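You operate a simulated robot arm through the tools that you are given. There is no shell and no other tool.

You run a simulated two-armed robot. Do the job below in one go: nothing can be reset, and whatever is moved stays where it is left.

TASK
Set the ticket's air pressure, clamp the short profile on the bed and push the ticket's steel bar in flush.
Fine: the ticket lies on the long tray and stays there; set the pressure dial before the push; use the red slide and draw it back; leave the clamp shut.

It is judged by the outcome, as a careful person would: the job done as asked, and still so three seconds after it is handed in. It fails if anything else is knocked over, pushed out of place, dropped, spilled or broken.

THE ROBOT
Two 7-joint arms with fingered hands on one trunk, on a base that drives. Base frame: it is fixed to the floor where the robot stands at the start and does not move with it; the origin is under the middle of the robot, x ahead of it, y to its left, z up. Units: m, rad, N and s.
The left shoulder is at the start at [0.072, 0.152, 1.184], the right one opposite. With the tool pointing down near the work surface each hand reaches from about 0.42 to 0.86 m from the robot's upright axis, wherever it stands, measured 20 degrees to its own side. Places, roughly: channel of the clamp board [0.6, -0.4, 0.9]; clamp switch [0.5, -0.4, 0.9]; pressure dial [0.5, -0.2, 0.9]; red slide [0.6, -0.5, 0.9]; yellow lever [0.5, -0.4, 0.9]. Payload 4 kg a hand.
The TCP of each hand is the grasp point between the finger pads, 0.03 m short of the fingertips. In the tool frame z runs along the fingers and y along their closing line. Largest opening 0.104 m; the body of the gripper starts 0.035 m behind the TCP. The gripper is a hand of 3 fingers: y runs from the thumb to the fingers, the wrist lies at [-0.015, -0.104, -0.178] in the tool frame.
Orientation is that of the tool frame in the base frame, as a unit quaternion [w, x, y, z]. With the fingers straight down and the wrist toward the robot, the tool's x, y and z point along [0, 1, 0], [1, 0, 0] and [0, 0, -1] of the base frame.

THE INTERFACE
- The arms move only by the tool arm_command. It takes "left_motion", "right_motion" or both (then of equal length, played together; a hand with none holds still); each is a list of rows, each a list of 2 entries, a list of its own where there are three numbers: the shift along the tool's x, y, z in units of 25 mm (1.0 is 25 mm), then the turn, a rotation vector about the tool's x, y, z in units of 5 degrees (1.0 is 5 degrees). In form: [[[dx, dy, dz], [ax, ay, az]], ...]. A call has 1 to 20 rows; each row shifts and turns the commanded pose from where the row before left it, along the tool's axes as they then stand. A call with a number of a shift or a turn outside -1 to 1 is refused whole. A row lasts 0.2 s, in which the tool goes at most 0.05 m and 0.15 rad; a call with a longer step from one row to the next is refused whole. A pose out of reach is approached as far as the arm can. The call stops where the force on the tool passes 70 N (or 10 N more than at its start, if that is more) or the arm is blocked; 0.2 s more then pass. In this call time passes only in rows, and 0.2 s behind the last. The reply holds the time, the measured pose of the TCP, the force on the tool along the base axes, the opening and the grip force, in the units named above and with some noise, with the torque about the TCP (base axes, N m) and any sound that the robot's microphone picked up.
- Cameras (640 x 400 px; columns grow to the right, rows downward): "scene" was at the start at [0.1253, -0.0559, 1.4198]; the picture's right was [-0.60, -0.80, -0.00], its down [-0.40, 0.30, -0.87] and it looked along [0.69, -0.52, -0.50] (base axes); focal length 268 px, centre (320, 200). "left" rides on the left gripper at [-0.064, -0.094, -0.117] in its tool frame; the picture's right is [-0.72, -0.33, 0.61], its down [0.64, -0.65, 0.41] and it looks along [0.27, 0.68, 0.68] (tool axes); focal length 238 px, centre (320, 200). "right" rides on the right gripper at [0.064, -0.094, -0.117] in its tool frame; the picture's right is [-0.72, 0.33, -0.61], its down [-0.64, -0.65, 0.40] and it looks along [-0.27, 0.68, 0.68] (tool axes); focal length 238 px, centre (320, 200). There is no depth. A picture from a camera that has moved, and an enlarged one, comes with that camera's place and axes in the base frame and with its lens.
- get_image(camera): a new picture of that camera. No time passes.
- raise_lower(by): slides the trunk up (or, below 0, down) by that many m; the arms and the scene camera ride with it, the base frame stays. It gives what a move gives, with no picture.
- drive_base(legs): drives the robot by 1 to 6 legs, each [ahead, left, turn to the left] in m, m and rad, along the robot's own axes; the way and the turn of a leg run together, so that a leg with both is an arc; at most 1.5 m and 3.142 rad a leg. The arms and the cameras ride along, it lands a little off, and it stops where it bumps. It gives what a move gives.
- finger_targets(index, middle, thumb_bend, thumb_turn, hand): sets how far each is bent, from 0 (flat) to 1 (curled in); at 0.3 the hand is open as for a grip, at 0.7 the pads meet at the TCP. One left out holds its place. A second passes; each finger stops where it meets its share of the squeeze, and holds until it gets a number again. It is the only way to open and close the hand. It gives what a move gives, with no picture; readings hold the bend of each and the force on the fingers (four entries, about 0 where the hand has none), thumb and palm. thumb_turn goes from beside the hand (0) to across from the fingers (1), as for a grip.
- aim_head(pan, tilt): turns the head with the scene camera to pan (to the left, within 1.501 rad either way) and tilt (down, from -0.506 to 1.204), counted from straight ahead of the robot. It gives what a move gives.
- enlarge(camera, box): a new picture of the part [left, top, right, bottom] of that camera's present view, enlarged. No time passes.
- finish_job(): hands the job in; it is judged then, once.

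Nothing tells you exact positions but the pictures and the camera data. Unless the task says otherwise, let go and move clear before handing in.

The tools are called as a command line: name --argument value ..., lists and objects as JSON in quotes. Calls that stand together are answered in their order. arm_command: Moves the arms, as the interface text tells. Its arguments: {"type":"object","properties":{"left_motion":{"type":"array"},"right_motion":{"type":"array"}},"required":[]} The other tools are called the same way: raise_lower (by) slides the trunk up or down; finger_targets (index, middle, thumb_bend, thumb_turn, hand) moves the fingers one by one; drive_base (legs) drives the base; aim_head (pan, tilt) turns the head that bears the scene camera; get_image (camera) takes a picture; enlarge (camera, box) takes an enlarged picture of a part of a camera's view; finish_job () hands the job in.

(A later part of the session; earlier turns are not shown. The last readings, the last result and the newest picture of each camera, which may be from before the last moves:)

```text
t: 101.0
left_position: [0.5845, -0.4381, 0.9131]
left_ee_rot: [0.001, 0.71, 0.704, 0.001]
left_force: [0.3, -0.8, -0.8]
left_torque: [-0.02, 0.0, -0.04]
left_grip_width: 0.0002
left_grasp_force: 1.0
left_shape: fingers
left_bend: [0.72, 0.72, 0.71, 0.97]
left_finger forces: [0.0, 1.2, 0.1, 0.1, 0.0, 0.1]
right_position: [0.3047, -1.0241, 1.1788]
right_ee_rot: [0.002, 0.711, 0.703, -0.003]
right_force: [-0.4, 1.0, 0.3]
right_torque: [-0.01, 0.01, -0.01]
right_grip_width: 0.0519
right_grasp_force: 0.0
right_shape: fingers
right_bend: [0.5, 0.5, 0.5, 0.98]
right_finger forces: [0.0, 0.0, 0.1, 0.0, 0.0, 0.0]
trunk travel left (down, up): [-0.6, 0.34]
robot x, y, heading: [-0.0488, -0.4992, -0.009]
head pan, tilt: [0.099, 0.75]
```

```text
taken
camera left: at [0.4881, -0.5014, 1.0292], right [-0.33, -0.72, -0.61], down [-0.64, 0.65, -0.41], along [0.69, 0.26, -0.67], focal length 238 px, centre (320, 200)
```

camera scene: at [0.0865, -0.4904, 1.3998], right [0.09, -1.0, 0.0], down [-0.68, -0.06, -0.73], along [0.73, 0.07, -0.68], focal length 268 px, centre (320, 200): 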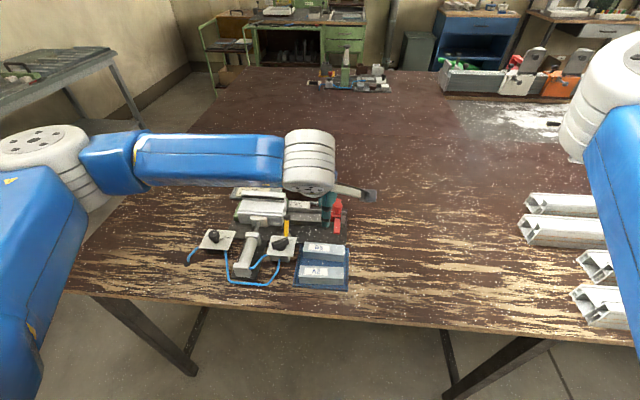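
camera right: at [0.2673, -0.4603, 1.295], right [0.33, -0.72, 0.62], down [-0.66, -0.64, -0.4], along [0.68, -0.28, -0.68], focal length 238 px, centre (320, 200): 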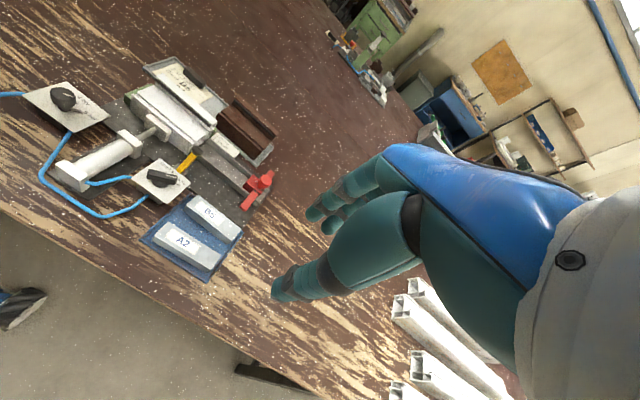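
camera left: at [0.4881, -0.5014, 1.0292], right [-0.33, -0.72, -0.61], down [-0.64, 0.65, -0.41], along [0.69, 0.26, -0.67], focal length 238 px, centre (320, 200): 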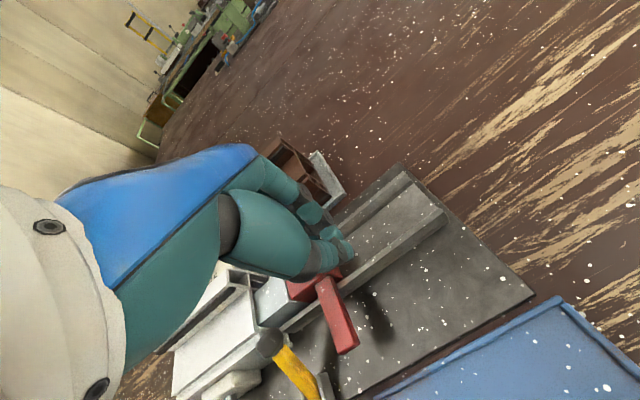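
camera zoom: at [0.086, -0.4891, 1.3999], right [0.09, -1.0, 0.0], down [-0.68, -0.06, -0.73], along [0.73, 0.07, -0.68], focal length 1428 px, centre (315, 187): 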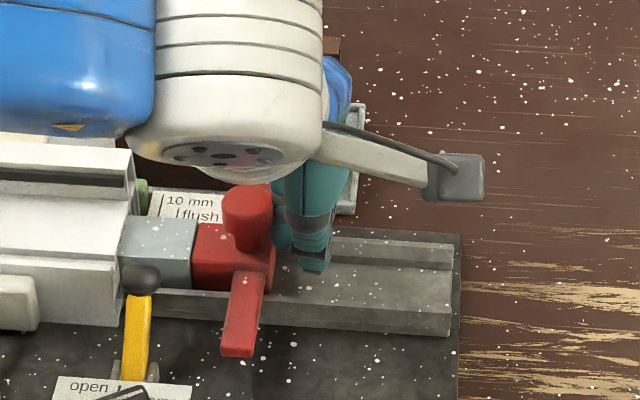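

The bar slides in easily; about 32-36 mm remain. I push 22 mm more and then measure precisely.

arm_command --left_motion '[[[0.44, 0, 0], [0, 0, 0]], [[0.44, 0, 0], [0, 0, 0]]]'

enlarge --camera "scene" --box '[276, 180, 336, 230]'

enlarge --camera "left" --box '[200, 230, 380, 380]'

```text
t: 101.6
left_position: [0.5834, -0.4154, 0.9127]
left_ee_rot: [0.002, 0.712, 0.703, 0.002]
left_force: [0.4, -1.3, -0.2]
left_torque: [-0.02, 0.0, -0.05]
left_grip_width: 0.0
left_grasp_force: 0.6
left_shape: fingers
left_bend: [0.72, 0.72, 0.71, 0.97]
left_finger forces: [0.1, 1.2, 0.1, 0.1, 0.0, 0.0]
right_position: [0.3044, -1.024, 1.1787]
right_ee_rot: [0.002, 0.711, 0.703, -0.004]
right_force: [0.0, 0.2, 0.3]
right_torque: [0.03, 0.0, -0.01]
right_grip_width: 0.0521
right_grasp_force: 0.0
right_shape: fingers
right_bend: [0.5, 0.5, 0.5, 0.98]
right_finger forces: [0.0, 0.0, 0.1, 0.1, 0.0, 0.0]
trunk travel left (down, up): [-0.6, 0.34]
robot x, y, heading: [-0.0522, -0.4988, -0.009]
head pan, tilt: [0.099, 0.75]
```

```text
8.00 times, centred on (306, 205) of scene
camera zoom: at [0.0858, -0.4887, 1.3999], right [0.09, -1.0, 0.0], down [-0.68, -0.06, -0.73], along [0.73, 0.07, -0.68], focal length 2141 px, centre (432, 160)
```

zoom: 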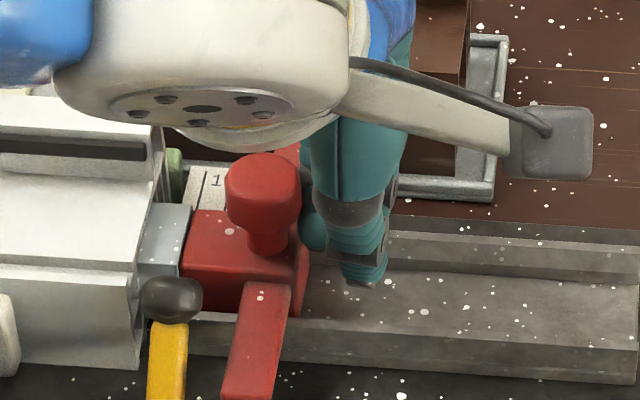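

```text
2.67 times, centred on (290, 305) of left
camera zoom: at [0.4877, -0.4784, 1.0291], right [-0.33, -0.72, -0.61], down [-0.64, 0.65, -0.41], along [0.69, 0.26, -0.68], focal length 636 px, centre (400, -80)
```

zoom: 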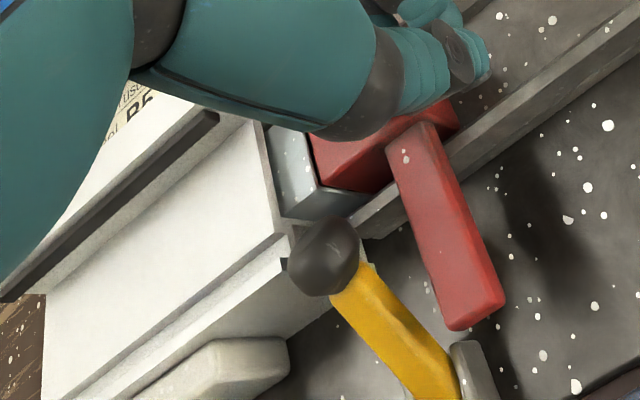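

About 10 mm of bar remain outside. I push 6 mm more, then back the hand off to read the pointer against the card.

arm_command --left_motion '[[[0.24, 0, 0], [0, 0, 0]]]'

arm_command --left_motion '[[[-0.3, 0, 0], [0, 0, 0]], [[-0.5, 0, -0.5], [0, 0, 0]], [[-0.5, 0, -0.9], [0, 0, 0]], [[-0.9, 0, -0.9], [0, 0, 0]], [[-0.9, 0, -0.9], [0, 0, 0]], [[-0.9, -0.3, -0.9], [0, 0, 0]]]'

enlarge --camera "scene" --box '[276, 180, 336, 230]'

get_image --camera "left"

```text
t: 102.0
left_position: [0.583, -0.4109, 0.9129]
left_ee_rot: [0.001, 0.711, 0.703, 0.002]
left_force: [0.3, -0.9, -1.4]
left_torque: [-0.04, -0.02, 0.0]
left_grip_width: 0.0
left_grasp_force: 0.1
left_shape: fingers
left_bend: [0.72, 0.72, 0.71, 0.97]
left_finger forces: [0.0, 1.2, 0.1, 0.0, 0.0, 0.0]
right_position: [0.3051, -1.0252, 1.1785]
right_ee_rot: [0.002, 0.711, 0.703, -0.003]
right_force: [0.3, -0.1, 0.5]
right_torque: [-0.01, -0.01, 0.01]
right_grip_width: 0.0519
right_grasp_force: 0.0
right_shape: fingers
right_bend: [0.5, 0.5, 0.5, 0.98]
right_finger forces: [0.0, 0.0, 0.1, 0.0, 0.1, 0.0]
trunk travel left (down, up): [-0.6, 0.34]
robot x, y, heading: [-0.0497, -0.5001, 0.0]
head pan, tilt: [0.099, 0.75]
```

```text
t: 103.4
left_position: [0.5751, -0.5107, 1.0161]
left_ee_rot: [0.001, 0.711, 0.703, 0.002]
left_force: [0.0, 0.9, 0.2]
left_torque: [0.01, 0.0, 0.0]
left_grip_width: 0.0
left_grasp_force: 0.1
left_shape: fingers
left_bend: [0.72, 0.72, 0.71, 0.97]
left_finger forces: [0.1, 0.0, 0.1, 0.0, 0.0, 0.0]
right_position: [0.3046, -1.0273, 1.1783]
right_ee_rot: [0.001, 0.711, 0.703, -0.002]
right_force: [1.0, 0.1, -0.2]
right_torque: [0.02, -0.01, 0.04]
right_grip_width: 0.0521
right_grasp_force: 0.1
right_shape: fingers
right_bend: [0.5, 0.5, 0.5, 0.98]
right_finger forces: [0.0, 0.1, 0.1, 0.0, 0.1, 0.1]
trunk travel left (down, up): [-0.6, 0.34]
robot x, y, heading: [-0.05, -0.4993, -0.008]
head pan, tilt: [0.099, 0.75]
```

```text
8.00 times, centred on (306, 205) of scene
camera zoom: at [0.0852, -0.4913, 1.3999], right [0.09, -1.0, 0.0], down [-0.68, -0.06, -0.73], along [0.73, 0.07, -0.68], focal length 2141 px, centre (432, 160)
```

zoom: 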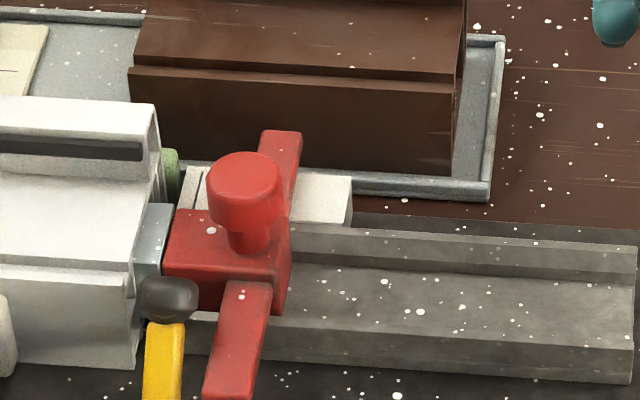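

```text
taken
camera left: at [0.4798, -0.5743, 1.1327], right [-0.33, -0.71, -0.62], down [-0.64, 0.65, -0.41], along [0.69, 0.26, -0.67], focal length 238 px, centre (320, 200)
```

left: 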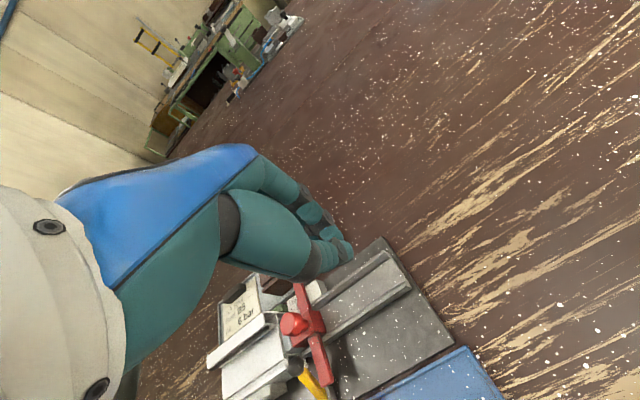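

I zoom in from both cameras on the pointer, the card and the remaining gap.

enlarge --camera "left" --box '[255, 265, 345, 345]'

enlarge --camera "left" --box '[285, 270, 335, 310]'

enlarge --camera "scene" --box '[285, 190, 310, 215]'

```text
5.00 times, centred on (300, 305) of left
camera zoom: at [0.4798, -0.5743, 1.1327], right [-0.33, -0.71, -0.62], down [-0.64, 0.65, -0.41], along [0.69, 0.26, -0.67], focal length 1192 px, centre (420, -325)
```

zoom: 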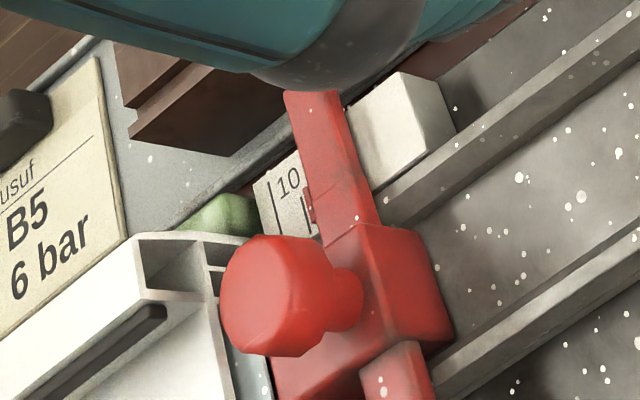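

```text
10.00 times, centred on (310, 290) of left
camera zoom: at [0.4798, -0.5743, 1.1327], right [-0.33, -0.71, -0.62], down [-0.64, 0.65, -0.41], along [0.69, 0.26, -0.67], focal length 2384 px, centre (420, -700)
```

zoom: 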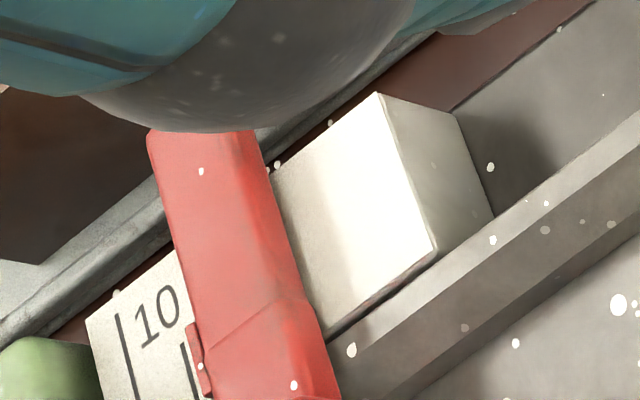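

```text
16.00 times, centred on (298, 202) of scene
camera zoom: at [0.0852, -0.4913, 1.3999], right [0.09, -1.0, 0.0], down [-0.68, -0.06, -0.73], along [0.73, 0.07, -0.68], focal length 4282 px, centre (680, 160)
```

zoom: 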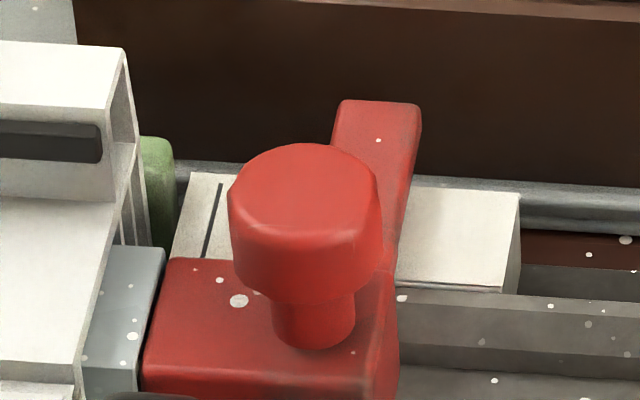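

About 7-10 mm seem to remain, but parallax blurs it. I move the left hand so that its camera sits level with the mark in y, for a parallax-free reading.

arm_command --left_motion '[[[0.9, -0.13, 0], [0, 0, 0]], [[0.9, -0.13, 0], [0, 0, 0]], [[0.9, -0.13, 0], [0, 0, 0]], [[0.9, -0.13, 0], [0, 0, 0]], [[0.9, -0.13, 0], [0, 0, 0]], [[0.9, -0.13, 0], [0, 0, 0]], [[0.9, -0.13, 0], [0, 0, 0]], [[0.9, -0.13, 0], [0, 0, 0]], [[0.9, -0.13, 0], [0, 0, 0]]]'

get_image --camera "left"

enlarge --camera "left" --box '[350, 150, 450, 230]'

```text
t: 105.4
left_position: [0.5494, -0.3063, 1.0159]
left_ee_rot: [0.003, 0.711, 0.703, 0.001]
left_force: [-0.1, 0.7, 0.0]
left_torque: [0.05, -0.02, 0.0]
left_grip_width: 0.0
left_grasp_force: 0.1
left_shape: fingers
left_bend: [0.72, 0.72, 0.71, 0.97]
left_finger forces: [0.0, 0.1, 0.1, 0.1, 0.1, 0.1]
right_position: [0.3039, -1.0232, 1.18]
right_ee_rot: [0.003, 0.711, 0.703, -0.003]
right_force: [-0.2, -1.1, -0.4]
right_torque: [0.01, -0.01, -0.01]
right_grip_width: 0.0521
right_grasp_force: 0.2
right_shape: fingers
right_bend: [0.5, 0.5, 0.5, 0.98]
right_finger forces: [0.0, 0.0, 0.0, 0.1, 0.1, 0.1]
trunk travel left (down, up): [-0.6, 0.34]
robot x, y, heading: [-0.0522, -0.4942, -0.008]
head pan, tilt: [0.099, 0.75]
```

```text
taken
camera left: at [0.4535, -0.3687, 1.1322], right [-0.33, -0.72, -0.61], down [-0.64, 0.65, -0.41], along [0.69, 0.26, -0.67], focal length 238 px, centre (320, 200)
```

left: 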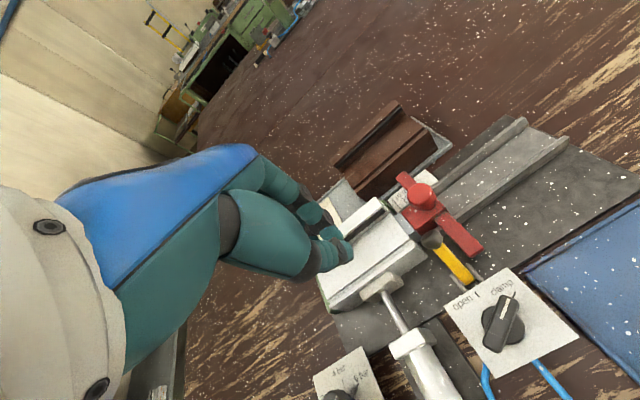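

```text
5.00 times, centred on (400, 190) of left
camera zoom: at [0.4535, -0.3687, 1.1322], right [-0.33, -0.72, -0.61], down [-0.64, 0.65, -0.41], along [0.69, 0.26, -0.67], focal length 1192 px, centre (-80, 250)
```

zoom: 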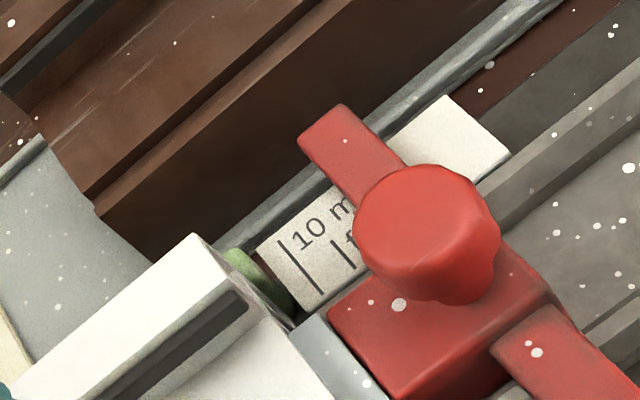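

Parallax-free reading: profile end at -0.345, block front at -0.3546, flush mark consistent, so 9-9.5 mm remain. I go back behind the knob for the last bit.

arm_command --left_motion '[[[-0.92, 0.17, 0], [0, 0, 0]], [[-0.92, 0.17, 0], [0, 0, 0]], [[-0.92, 0.17, 0], [0, 0, 0]], [[-0.92, 0.17, 0], [0, 0, 0]], [[-0.92, 0.17, 0], [0, 0, 0]], [[-0.92, 0.17, 0], [0, 0, 0]], [[-0.92, 0.17, 0], [0, 0, 0]], [[-0.92, 0.17, 0], [0, 0, 0]], [[0, 0, 0.83], [0, 0, 0]], [[0, 0, 0.83], [0, 0, 0]], [[0, 0, 0.83], [0, 0, 0]], [[0, 0, 0.83], [0, 0, 0]], [[0, 0, 0.8], [0, 0, 0]]]'

enlarge --camera "scene" --box '[276, 165, 366, 240]'

```text
t: 108.2
left_position: [0.5806, -0.4928, 0.9101]
left_ee_rot: [0.002, 0.711, 0.703, 0.002]
left_force: [-0.6, -0.9, 0.4]
left_torque: [-0.01, 0.02, -0.03]
left_grip_width: 0.0001
left_grasp_force: 0.1
left_shape: fingers
left_bend: [0.72, 0.72, 0.71, 0.97]
left_finger forces: [0.1, 0.0, 0.0, 0.0, 0.0, 0.0]
right_position: [0.305, -1.0259, 1.1781]
right_ee_rot: [0.002, 0.712, 0.703, -0.004]
right_force: [0.5, -0.8, 1.0]
right_torque: [0.01, 0.02, 0.02]
right_grip_width: 0.0521
right_grasp_force: 0.0
right_shape: fingers
right_bend: [0.5, 0.5, 0.5, 0.98]
right_finger forces: [0.0, 0.1, 0.0, 0.1, 0.0, 0.0]
trunk travel left (down, up): [-0.6, 0.34]
robot x, y, heading: [-0.0495, -0.4963, -0.008]
head pan, tilt: [0.099, 0.75]
```

```text
5.33 times, centred on (321, 202) of scene
camera zoom: at [0.0864, -0.4896, 1.3998], right [0.09, -1.0, 0.0], down [-0.68, -0.06, -0.73], along [0.73, 0.07, -0.68], focal length 1428 px, centre (315, 187)
```

zoom: 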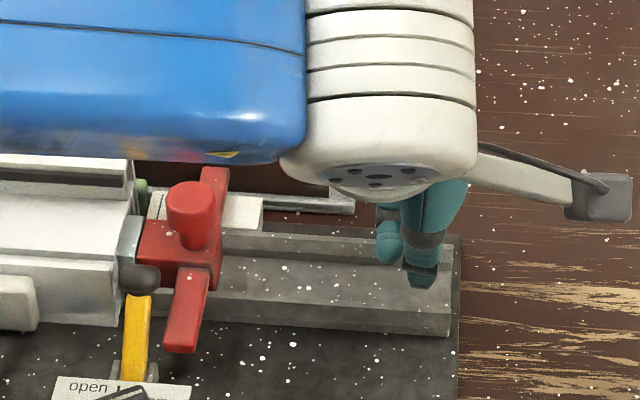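

The fist is behind the knob again. I advance to contact and about 6 mm further.

arm_command --left_motion '[[[0.6, 0.02, 0], [0, 0, 0]], [[0.6, 0.02, 0], [0, 0, 0]], [[0.6, 0.02, 0], [0, 0, 0]], [[0.6, 0.02, 0], [0, 0, 0]], [[0.6, 0.02, 0], [0, 0, 0]], [[0.3, 0, 0], [0, 0, 0]], [[0.15, 0, 0], [0, 0, 0]]]'

enlarge --camera "scene" --box '[276, 180, 336, 230]'

enlarge --camera "scene" --box '[282, 192, 306, 212]'

enlarge --camera "left" --box '[200, 230, 380, 380]'

```text
t: 109.8
left_position: [0.5838, -0.4076, 0.9116]
left_ee_rot: [0.003, 0.71, 0.704, 0.002]
left_force: [1.1, -0.4, -0.6]
left_torque: [-0.03, 0.03, 0.04]
left_grip_width: 0.0
left_grasp_force: 0.5
left_shape: fingers
left_bend: [0.72, 0.72, 0.71, 0.97]
left_finger forces: [0.1, 0.9, 0.0, 0.0, 0.0, 0.0]
right_position: [0.3049, -1.0253, 1.1783]
right_ee_rot: [0.002, 0.711, 0.703, -0.003]
right_force: [0.9, 0.4, -0.5]
right_torque: [0.01, -0.03, 0.01]
right_grip_width: 0.052
right_grasp_force: 0.1
right_shape: fingers
right_bend: [0.5, 0.5, 0.5, 0.98]
right_finger forces: [0.0, 0.1, 0.0, 0.0, 0.0, 0.1]
trunk travel left (down, up): [-0.6, 0.34]
robot x, y, heading: [-0.049, -0.4944, -0.005]
head pan, tilt: [0.099, 0.75]
```

```text
8.00 times, centred on (306, 205) of scene
camera zoom: at [0.0861, -0.4895, 1.3999], right [0.09, -1.0, 0.0], down [-0.68, -0.06, -0.73], along [0.73, 0.07, -0.68], focal length 2141 px, centre (432, 160)
```

zoom: 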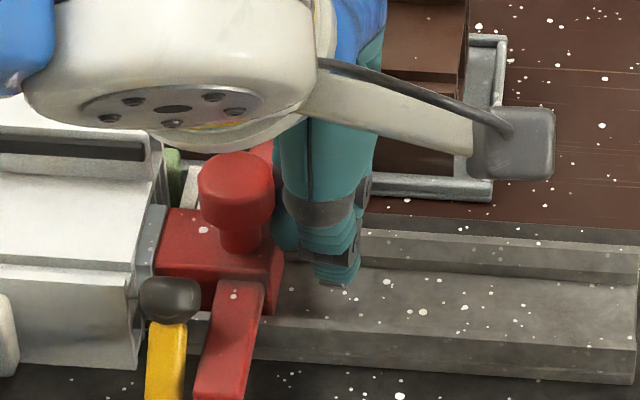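

```text
16.00 times, centred on (294, 202) of scene
camera zoom: at [0.0861, -0.4895, 1.3999], right [0.09, -1.0, 0.0], down [-0.68, -0.06, -0.73], along [0.73, 0.07, -0.68], focal length 4282 px, centre (736, 168)
```

zoom: 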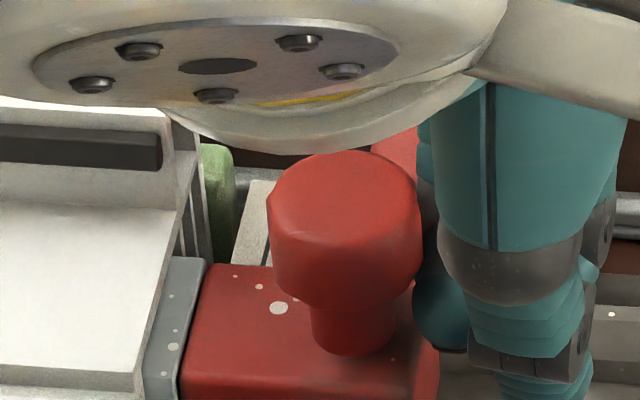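

```text
2.67 times, centred on (290, 305) of left
camera zoom: at [0.4881, -0.4698, 1.0279], right [-0.33, -0.72, -0.61], down [-0.64, 0.65, -0.41], along [0.69, 0.26, -0.68], focal length 636 px, centre (400, -80)
```

zoom: 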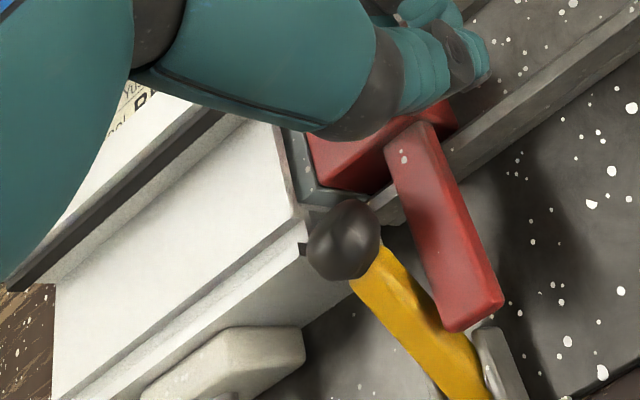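

Around 6-7 mm remain and the crossbar still clears the yellow lever. I nudge 4 mm further and look again.

arm_command --left_motion '[[[0.08, 0, 0], [0, 0, 0]], [[0.08, 0, 0], [0, 0, 0]]]'

enlarge --camera "scene" --box '[282, 192, 306, 212]'

enlarge --camera "left" --box '[260, 260, 350, 340]'

```text
t: 110.4
left_position: [0.5839, -0.4021, 0.9111]
left_ee_rot: [0.002, 0.711, 0.703, 0.001]
left_force: [-0.2, -1.2, -0.2]
left_torque: [-0.02, -0.01, -0.02]
left_grip_width: 0.0
left_grasp_force: 0.7
left_shape: fingers
left_bend: [0.72, 0.72, 0.71, 0.97]
left_finger forces: [0.0, 1.1, 0.1, 0.0, 0.0, 0.1]
right_position: [0.3039, -1.026, 1.1793]
right_ee_rot: [0.003, 0.711, 0.703, -0.003]
right_force: [-0.1, -0.2, 0.4]
right_torque: [0.02, 0.0, 0.01]
right_grip_width: 0.0521
right_grasp_force: 0.0
right_shape: fingers
right_bend: [0.5, 0.5, 0.5, 0.98]
right_finger forces: [0.0, 0.0, 0.0, 0.1, 0.0, 0.1]
trunk travel left (down, up): [-0.6, 0.34]
robot x, y, heading: [-0.053, -0.4999, -0.012]
head pan, tilt: [0.099, 0.75]
```

```text
16.00 times, centred on (294, 202) of scene
camera zoom: at [0.086, -0.4894, 1.3999], right [0.09, -1.0, 0.0], down [-0.68, -0.06, -0.73], along [0.73, 0.07, -0.68], focal length 4282 px, centre (736, 168)
```

zoom: 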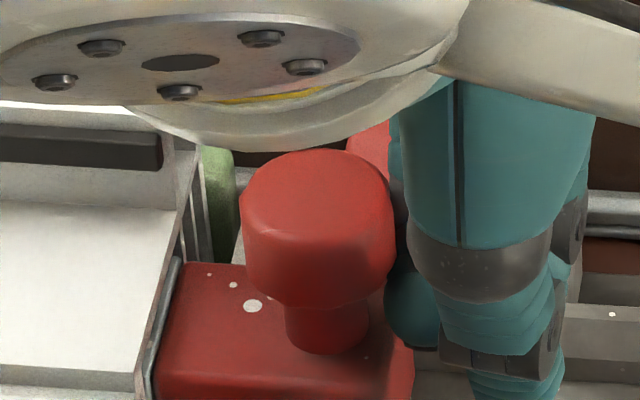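

```text
5.00 times, centred on (305, 300) of left
camera zoom: at [0.4883, -0.465, 1.0278], right [-0.33, -0.72, -0.61], down [-0.64, 0.65, -0.41], along [0.69, 0.26, -0.68], focal length 1192 px, centre (395, -300)
```

zoom: 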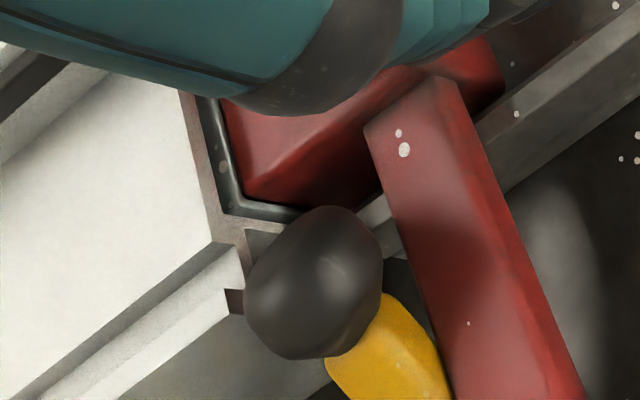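

The block front is now within 1-2 mm of the profile's end. I back off and take the parallax-free view again.

arm_command --left_motion '[[[-0.4, 0, 0], [0, 0, 0]], [[-0.8, 0, -0.3], [0, 0, 0]], [[-0.6, 0, -0.95], [0, 0, 0]], [[0, 0, -0.95], [0, 0, 0]], [[0, 0, -0.95], [0, 0, 0]], [[0, 0, -0.95], [0, 0, 0]], [[0.9, -0.25, 0], [0, 0, 0]], [[0.9, -0.25, 0], [0, 0, 0]], [[0.9, -0.25, 0], [0, 0, 0]], [[0.9, -0.25, 0], [0, 0, 0]], [[0.9, -0.25, 0], [0, 0, 0]], [[0.9, -0.2, 0], [0, 0, 0]], [[0.3, 0, 0], [0, 0, 0]]]'

get_image --camera "left"

enlarge --camera "left" --box '[350, 150, 450, 230]'

enlarge --camera "scene" --box '[278, 185, 314, 217]'

```text
t: 113.2
left_position: [0.5475, -0.303, 1.0149]
left_ee_rot: [0.002, 0.711, 0.703, 0.001]
left_force: [-0.2, 0.9, -0.3]
left_torque: [0.01, -0.02, -0.01]
left_grip_width: 0.0
left_grasp_force: 0.0
left_shape: fingers
left_bend: [0.72, 0.72, 0.71, 0.97]
left_finger forces: [0.0, 0.1, 0.0, 0.1, 0.0, 0.1]
right_position: [0.3034, -1.0235, 1.1791]
right_ee_rot: [0.002, 0.711, 0.703, -0.004]
right_force: [0.0, 0.9, 0.9]
right_torque: [-0.03, -0.04, 0.01]
right_grip_width: 0.0518
right_grasp_force: 0.1
right_shape: fingers
right_bend: [0.5, 0.5, 0.5, 0.98]
right_finger forces: [0.0, 0.0, 0.1, 0.0, 0.1, 0.0]
trunk travel left (down, up): [-0.6, 0.34]
robot x, y, heading: [-0.0485, -0.4947, -0.008]
head pan, tilt: [0.099, 0.75]
```

```text
taken
camera left: at [0.4521, -0.3648, 1.1302], right [-0.33, -0.72, -0.61], down [-0.64, 0.65, -0.41], along [0.69, 0.26, -0.68], focal length 238 px, centre (320, 200)
```

left: 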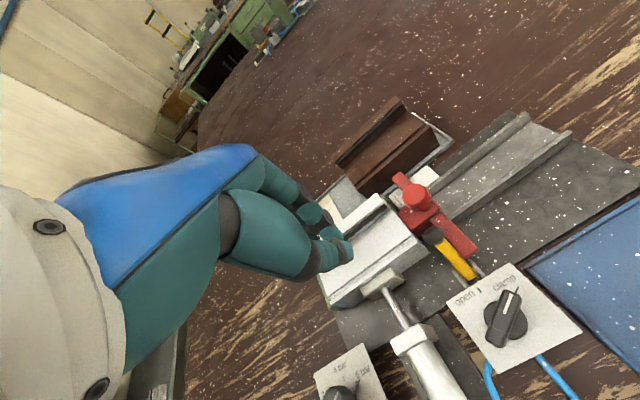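

```text
5.00 times, centred on (400, 190) of left
camera zoom: at [0.4521, -0.3648, 1.1302], right [-0.33, -0.72, -0.61], down [-0.64, 0.65, -0.41], along [0.69, 0.26, -0.68], focal length 1192 px, centre (-80, 250)
```

zoom: 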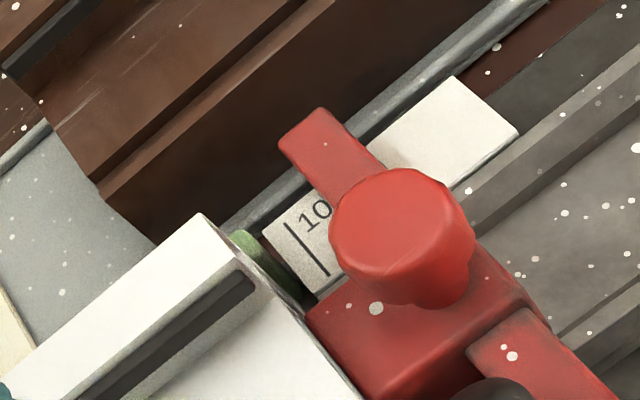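

```text
12.50 times, centred on (296, 201) of scene
camera zoom: at [0.0856, -0.4878, 1.3999], right [0.09, -1.0, 0.0], down [-0.68, -0.06, -0.73], along [0.73, 0.07, -0.68], focal length 3346 px, centre (620, 188)
```

zoom: 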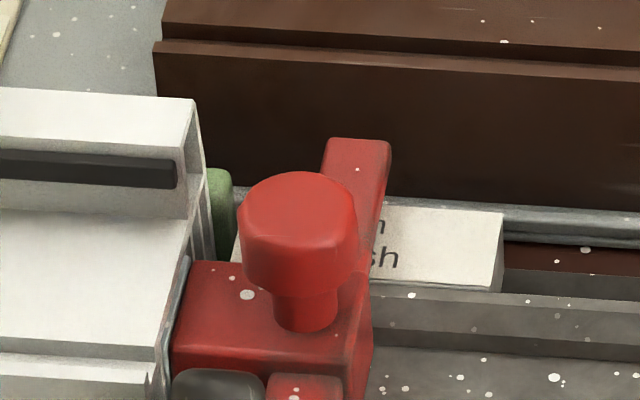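

About 1.5 mm remain. Before the last nudge I check how close the crossbar is to the yellow lever.

enlarge --camera "left" --box '[415, 205, 495, 285]'

enlarge --camera "scene" --box '[284, 198, 312, 224]'

```text
5.00 times, centred on (455, 245) of left
camera zoom: at [0.4521, -0.3648, 1.1302], right [-0.33, -0.72, -0.61], down [-0.64, 0.65, -0.41], along [0.69, 0.26, -0.68], focal length 1192 px, centre (-355, -25)
```

zoom: 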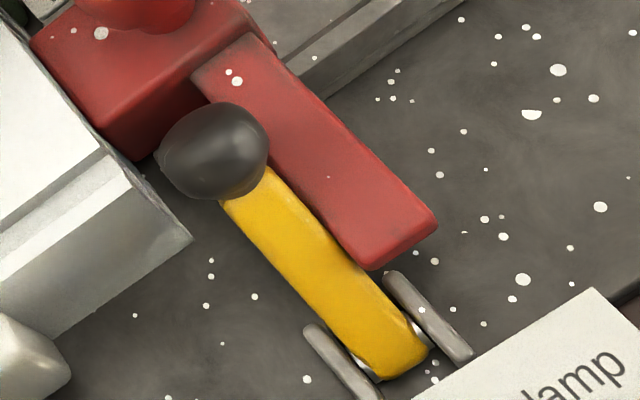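

```text
15.38 times, centred on (298, 211) of scene
camera zoom: at [0.0856, -0.4878, 1.3999], right [0.09, -1.0, 0.0], down [-0.68, -0.06, -0.73], along [0.73, 0.07, -0.68], focal length 4118 px, centre (658, 31)
```

zoom: 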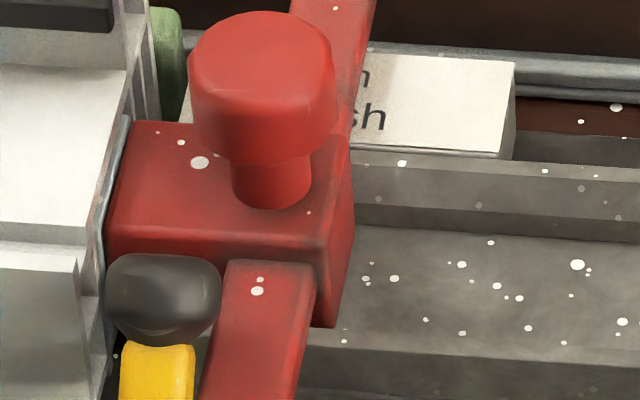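

The lever still has about 2 mm clearance. I return behind the knob and stop just short of contact.

arm_command --left_motion '[[[-0.3, 0, 0], [0, 0, 0]], [[-0.9, 0.2, 0], [0, 0, 0]], [[-0.9, 0.25, 0], [0, 0, 0]], [[-0.9, 0.25, 0], [0, 0, 0]], [[-0.9, 0.25, 0], [0, 0, 0]], [[-0.9, 0.25, 0], [0, 0, 0]], [[-0.9, 0.25, 0], [0, 0, 0]], [[0, 0, 0.9], [0, 0, 0]], [[0, 0, 0.9], [0, 0, 0]], [[0, 0, 0.9], [0, 0, 0]], [[0, 0, 0.9], [0, 0, 0]], [[0, 0, 0.5], [0, 0, 0]], [[0.6, 0, 0], [0, 0, 0]], [[0.6, 0, 0], [0, 0, 0]], [[0.3, 0, 0], [0, 0, 0]]]'

enlarge --camera "scene" --box '[276, 180, 336, 230]'

enlarge --camera "left" --box '[260, 230, 380, 330]'

```text
t: 116.4
left_position: [0.5843, -0.4072, 0.9103]
left_ee_rot: [0.002, 0.711, 0.703, 0.002]
left_force: [0.4, -0.1, 0.5]
left_torque: [0.01, 0.02, -0.03]
left_grip_width: 0.0
left_grasp_force: 0.1
left_shape: fingers
left_bend: [0.72, 0.72, 0.71, 0.97]
left_finger forces: [0.0, 0.0, 0.1, 0.0, 0.0, 0.0]
right_position: [0.3043, -1.026, 1.1798]
right_ee_rot: [0.002, 0.711, 0.703, -0.002]
right_force: [0.6, -0.2, -0.2]
right_torque: [0.01, 0.0, 0.01]
right_grip_width: 0.052
right_grasp_force: 0.0
right_shape: fingers
right_bend: [0.5, 0.5, 0.5, 0.98]
right_finger forces: [0.1, 0.0, 0.1, 0.0, 0.0, 0.0]
trunk travel left (down, up): [-0.6, 0.34]
robot x, y, heading: [-0.05, -0.5001, -0.008]
head pan, tilt: [0.099, 0.75]
```

```text
8.00 times, centred on (306, 205) of scene
camera zoom: at [0.086, -0.4888, 1.3999], right [0.09, -1.0, 0.0], down [-0.68, -0.06, -0.73], along [0.73, 0.07, -0.68], focal length 2141 px, centre (432, 160)
```

zoom: 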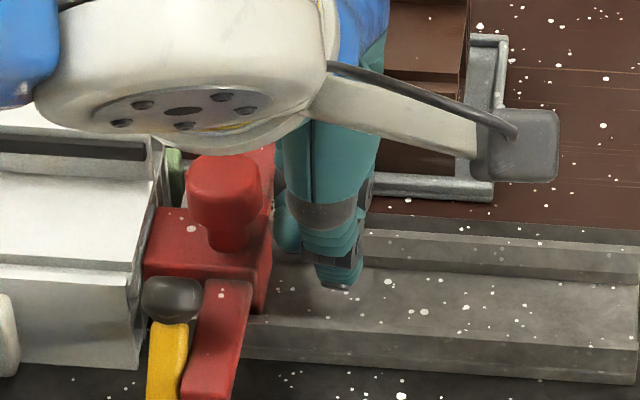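

```text
4.00 times, centred on (320, 280) of left
camera zoom: at [0.4883, -0.4702, 1.0269], right [-0.33, -0.72, -0.61], down [-0.64, 0.65, -0.41], along [0.69, 0.26, -0.68], focal length 953 px, centre (320, -120)
```

zoom: 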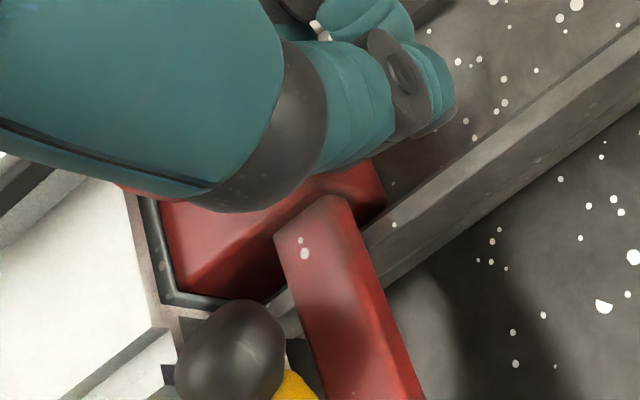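

The fist is about 5 mm short of contact. I advance 6.6 mm so the slide moves the last 1.5 mm.

arm_command --left_motion '[[[0.15, 0, 0], [0, 0, 0]], [[0.08, 0, 0], [0, 0, 0]], [[0.035, 0, 0], [0, 0, 0]]]'

enlarge --camera "scene" --box '[282, 192, 306, 212]'

enlarge --camera "left" --box '[260, 230, 380, 330]'

```text
t: 117.2
left_position: [0.5832, -0.4026, 0.9112]
left_ee_rot: [0.002, 0.711, 0.703, 0.001]
left_force: [-1.3, -0.1, 0.1]
left_torque: [0.01, -0.04, 0.0]
left_grip_width: 0.0
left_grasp_force: 0.2
left_shape: fingers
left_bend: [0.72, 0.72, 0.71, 0.97]
left_finger forces: [0.0, 0.2, 0.1, 0.0, 0.0, 0.1]
right_position: [0.3054, -1.0252, 1.1787]
right_ee_rot: [0.001, 0.712, 0.702, -0.003]
right_force: [0.7, 0.1, -0.1]
right_torque: [-0.03, 0.01, 0.01]
right_grip_width: 0.052
right_grasp_force: 0.1
right_shape: fingers
right_bend: [0.5, 0.5, 0.5, 0.98]
right_finger forces: [0.0, 0.1, 0.0, 0.1, 0.1, 0.0]
trunk travel left (down, up): [-0.6, 0.34]
robot x, y, heading: [-0.0475, -0.5, -0.008]
head pan, tilt: [0.099, 0.75]
```

```text
16.00 times, centred on (294, 202) of scene
camera zoom: at [0.086, -0.4892, 1.3999], right [0.09, -1.0, 0.0], down [-0.68, -0.06, -0.73], along [0.73, 0.07, -0.68], focal length 4282 px, centre (736, 168)
```

zoom: 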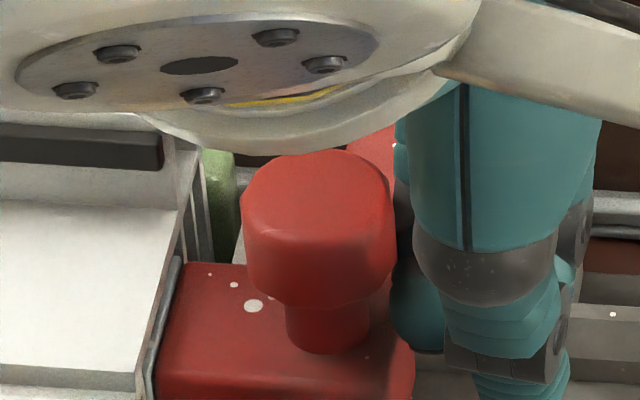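

```text
4.00 times, centred on (320, 280) of left
camera zoom: at [0.4881, -0.4657, 1.0274], right [-0.33, -0.72, -0.61], down [-0.64, 0.65, -0.41], along [0.69, 0.26, -0.68], focal length 953 px, centre (320, -120)
```

zoom: 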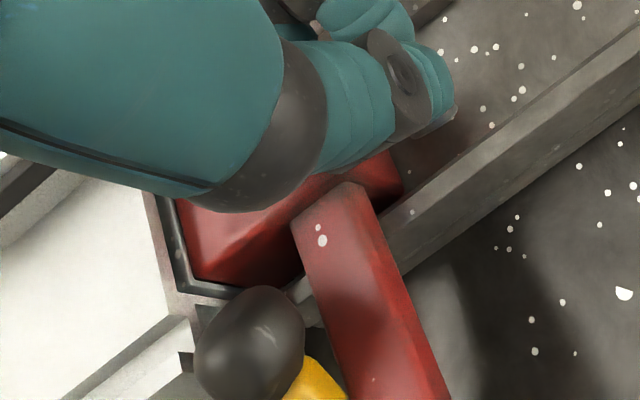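

The finger is just touching; the arm lags a little. I add small steps and watch.

arm_command --left_motion '[[[0.03, 0, 0], [0, 0, 0]], [[0.0, 0, 0], [0, 0, 0]], [[0.0, 0, 0], [0, 0, 0]]]'

enlarge --camera "scene" --box '[282, 192, 306, 212]'

enlarge --camera "left" --box '[260, 230, 380, 330]'

```text
t: 118.0
left_position: [0.5852, -0.4025, 0.912]
left_ee_rot: [0.002, 0.711, 0.703, 0.002]
left_force: [-0.5, -1.0, 0.8]
left_torque: [-0.02, 0.01, -0.02]
left_grip_width: 0.0001
left_grasp_force: 0.5
left_shape: fingers
left_bend: [0.72, 0.72, 0.71, 0.97]
left_finger forces: [0.0, 0.7, 0.1, 0.0, 0.0, 0.1]
right_position: [0.3054, -1.025, 1.1795]
right_ee_rot: [0.002, 0.711, 0.703, -0.003]
right_force: [1.0, -0.6, -0.1]
right_torque: [-0.03, 0.01, -0.01]
right_grip_width: 0.0519
right_grasp_force: 0.1
right_shape: fingers
right_bend: [0.5, 0.5, 0.5, 0.98]
right_finger forces: [0.1, 0.0, 0.0, 0.0, 0.1, 0.0]
trunk travel left (down, up): [-0.6, 0.34]
robot x, y, heading: [-0.0506, -0.4953, -0.006]
head pan, tilt: [0.099, 0.75]
```

```text
16.00 times, centred on (294, 202) of scene
camera zoom: at [0.086, -0.4893, 1.3999], right [0.09, -1.0, 0.0], down [-0.68, -0.06, -0.73], along [0.73, 0.07, -0.68], focal length 4282 px, centre (736, 168)
```

zoom: 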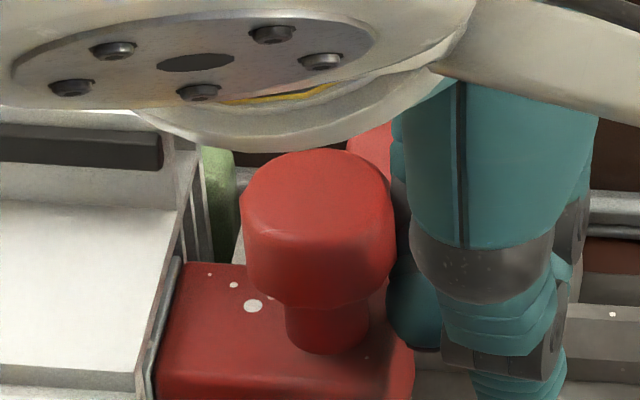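

```text
4.00 times, centred on (320, 280) of left
camera zoom: at [0.4884, -0.4653, 1.0276], right [-0.33, -0.72, -0.61], down [-0.64, 0.65, -0.41], along [0.69, 0.26, -0.68], focal length 953 px, centre (320, -120)
```

zoom: 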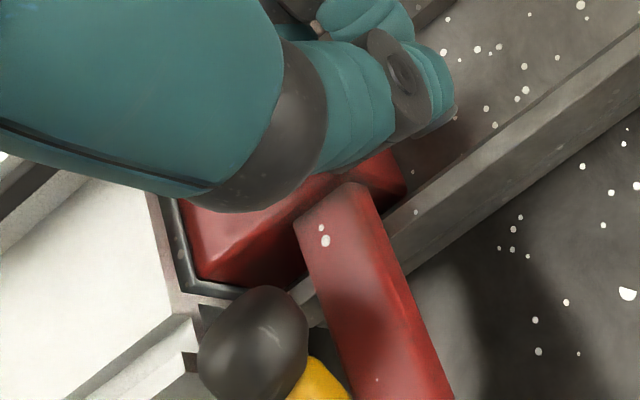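

Now in contact at 0.7 N. I add 1.5 mm.

arm_command --left_motion '[[[0.06, 0, 0], [0, 0, 0]], [[0.0, 0, 0], [0, 0, 0]]]'

enlarge --camera "scene" --box '[282, 192, 306, 212]'

enlarge --camera "left" --box '[260, 230, 380, 330]'

```text
t: 118.6
left_position: [0.584, -0.4029, 0.9122]
left_ee_rot: [0.002, 0.711, 0.704, 0.002]
left_force: [0.3, -0.9, -1.5]
left_torque: [0.01, -0.01, -0.02]
left_grip_width: 0.0001
left_grasp_force: 0.2
left_shape: fingers
left_bend: [0.72, 0.72, 0.71, 0.97]
left_finger forces: [0.0, 1.5, 0.0, 0.1, 0.0, 0.0]
right_position: [0.3043, -1.0257, 1.1789]
right_ee_rot: [0.002, 0.711, 0.703, -0.003]
right_force: [0.4, -0.4, 0.2]
right_torque: [0.01, 0.02, -0.04]
right_grip_width: 0.052
right_grasp_force: 0.0
right_shape: fingers
right_bend: [0.5, 0.5, 0.5, 0.98]
right_finger forces: [0.2, 0.0, 0.0, 0.0, 0.1, 0.1]
trunk travel left (down, up): [-0.6, 0.34]
robot x, y, heading: [-0.0499, -0.4981, -0.003]
head pan, tilt: [0.099, 0.75]
```

```text
16.00 times, centred on (294, 202) of scene
camera zoom: at [0.0861, -0.4895, 1.3998], right [0.09, -1.0, 0.0], down [-0.68, -0.06, -0.73], along [0.73, 0.07, -0.68], focal length 4282 px, centre (736, 168)
```

zoom: 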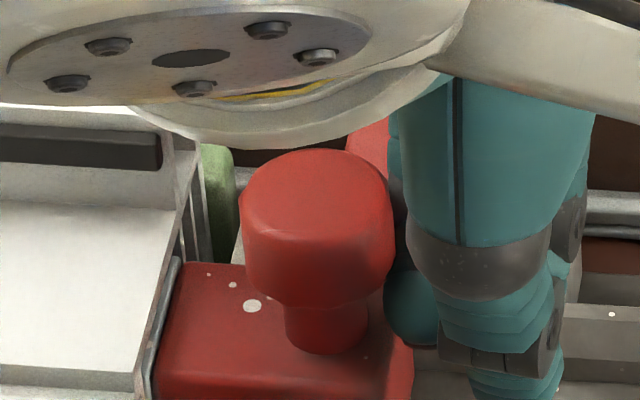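

```text
4.00 times, centred on (320, 280) of left
camera zoom: at [0.4885, -0.4649, 1.0281], right [-0.33, -0.72, -0.61], down [-0.64, 0.65, -0.41], along [0.69, 0.26, -0.68], focal length 953 px, centre (320, -120)
```

zoom: 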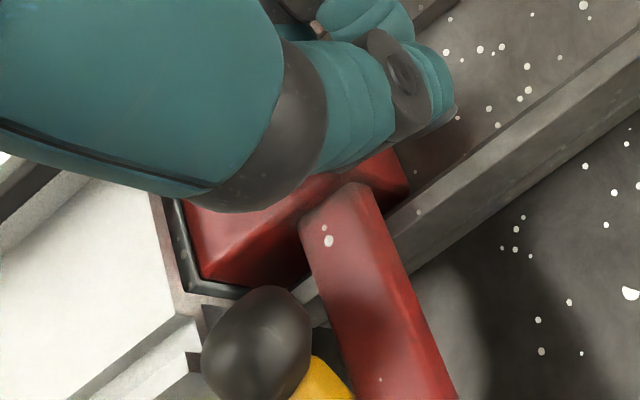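

The force rises slightly (1.5 N) with little motion. I add another 2 mm and see whether the slide moves.

arm_command --left_motion '[[[0.08, 0, 0], [0, 0, 0]], [[0.0, 0, 0], [0, 0, 0]]]'

enlarge --camera "scene" --box '[282, 192, 306, 212]'

enlarge --camera "left" --box '[260, 230, 380, 330]'

```text
t: 119.2
left_position: [0.584, -0.4009, 0.9117]
left_ee_rot: [0.003, 0.71, 0.704, 0.002]
left_force: [-1.2, -4.8, -1.5]
left_torque: [-0.08, 0.02, -0.08]
left_grip_width: 0.0003
left_grasp_force: 2.5
left_shape: fingers
left_bend: [0.72, 0.72, 0.71, 0.97]
left_finger forces: [0.1, 5.1, 0.0, 0.0, 0.0, 0.0]
right_position: [0.3052, -1.0257, 1.1774]
right_ee_rot: [0.001, 0.711, 0.703, -0.003]
right_force: [0.4, -1.2, 0.6]
right_torque: [0.02, -0.01, 0.01]
right_grip_width: 0.0521
right_grasp_force: 0.1
right_shape: fingers
right_bend: [0.5, 0.5, 0.5, 0.98]
right_finger forces: [0.1, 0.0, 0.0, 0.0, 0.0, 0.1]
trunk travel left (down, up): [-0.6, 0.34]
robot x, y, heading: [-0.0522, -0.4978, -0.007]
head pan, tilt: [0.099, 0.75]
```

```text
16.00 times, centred on (294, 202) of scene
camera zoom: at [0.0862, -0.491, 1.3998], right [0.09, -1.0, 0.0], down [-0.68, -0.06, -0.73], along [0.73, 0.07, -0.68], focal length 4282 px, centre (736, 168)
```

zoom: 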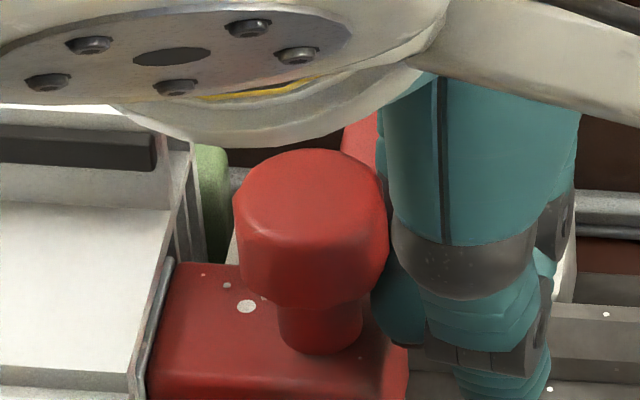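

```text
4.00 times, centred on (320, 280) of left
camera zoom: at [0.4887, -0.4637, 1.028], right [-0.33, -0.72, -0.61], down [-0.64, 0.65, -0.41], along [0.69, 0.26, -0.68], focal length 953 px, centre (320, -120)
```

zoom: 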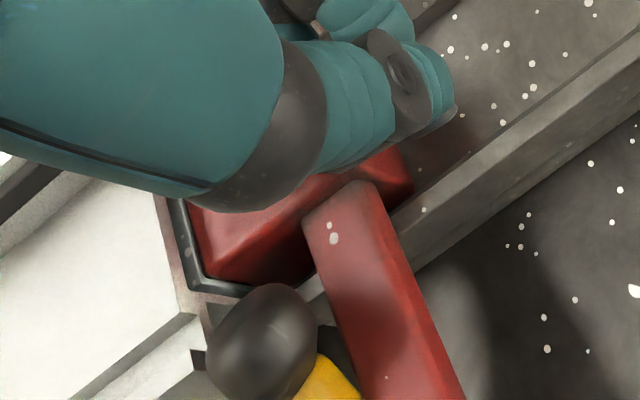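

The force climbs to 5 N without motion, so the slide appears to have met its stop (crossbar at the lever). I back off and read the pointer against the flush mark.

arm_command --left_motion '[[[-0.4, 0, 0], [0, 0, 0]], [[-0.6, 0, 0], [0, 0, 0]], [[-0.5, 0, -0.9], [0, 0, 0]], [[-0.5, 0, -0.9], [0, 0, 0]], [[-0.9, 0, -0.9], [0, 0, 0]], [[-0.9, 0, -0.9], [0, 0, 0]], [[-0.5, -0.3, -0.6], [0, 0, 0]]]'

get_image --camera "left"

enlarge --camera "left" --box '[265, 270, 345, 340]'

enlarge --camera "scene" --box '[280, 190, 310, 215]'

```text
t: 120.8
left_position: [0.5761, -0.5086, 1.018]
left_ee_rot: [0.002, 0.711, 0.703, 0.002]
left_force: [0.2, -0.5, 0.5]
left_torque: [0.02, 0.0, 0.01]
left_grip_width: 0.0002
left_grasp_force: 0.1
left_shape: fingers
left_bend: [0.72, 0.72, 0.71, 0.97]
left_finger forces: [0.1, 0.0, 0.0, 0.0, 0.1, 0.0]
right_position: [0.3049, -1.0255, 1.1781]
right_ee_rot: [0.001, 0.711, 0.703, -0.001]
right_force: [0.2, 0.3, 0.2]
right_torque: [0.0, 0.02, 0.03]
right_grip_width: 0.052
right_grasp_force: 0.1
right_shape: fingers
right_bend: [0.5, 0.5, 0.5, 0.98]
right_finger forces: [0.0, 0.0, 0.0, 0.0, 0.0, 0.0]
trunk travel left (down, up): [-0.6, 0.34]
robot x, y, heading: [-0.0509, -0.4977, -0.008]
head pan, tilt: [0.099, 0.75]
```

```text
taken
camera left: at [0.4793, -0.5711, 1.1348], right [-0.33, -0.72, -0.62], down [-0.64, 0.65, -0.41], along [0.69, 0.26, -0.67], focal length 238 px, centre (320, 200)
```

left: 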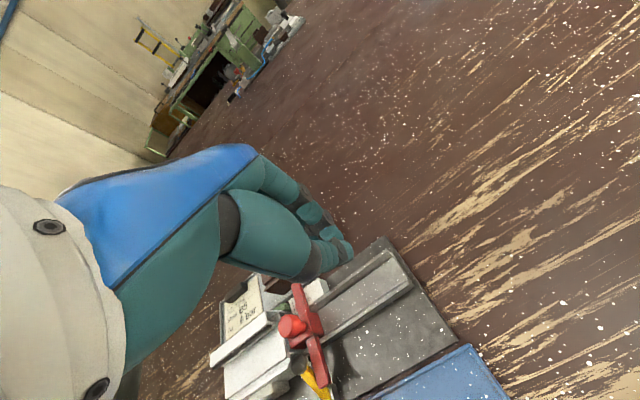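

```text
5.71 times, centred on (305, 305) of left
camera zoom: at [0.4793, -0.5711, 1.1348], right [-0.33, -0.72, -0.62], down [-0.64, 0.65, -0.41], along [0.69, 0.26, -0.67], focal length 1362 px, centre (406, -400)
```

zoom: 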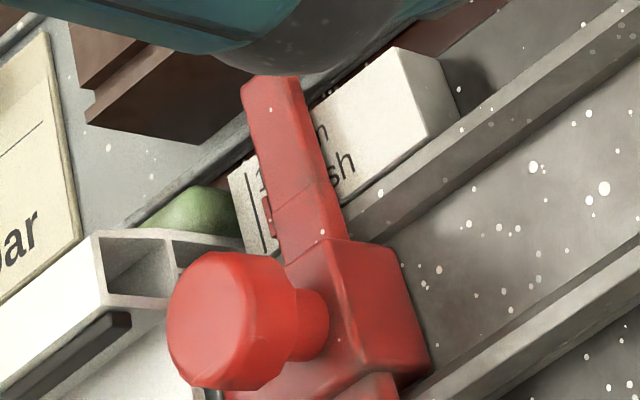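

```text
16.00 times, centred on (295, 202) of scene
camera zoom: at [0.0853, -0.4908, 1.3999], right [0.09, -1.0, 0.0], down [-0.68, -0.06, -0.73], along [0.73, 0.07, -0.68], focal length 4282 px, centre (720, 160)
```

zoom: 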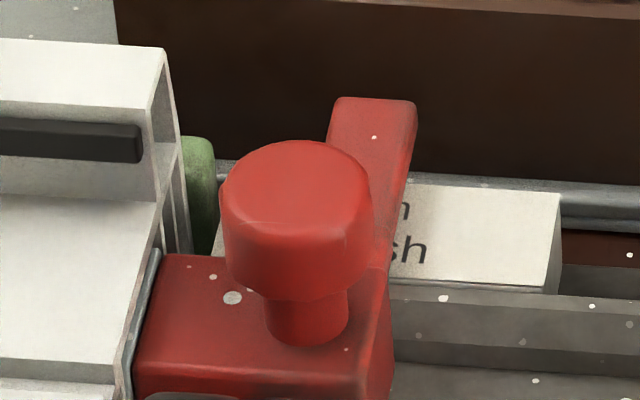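

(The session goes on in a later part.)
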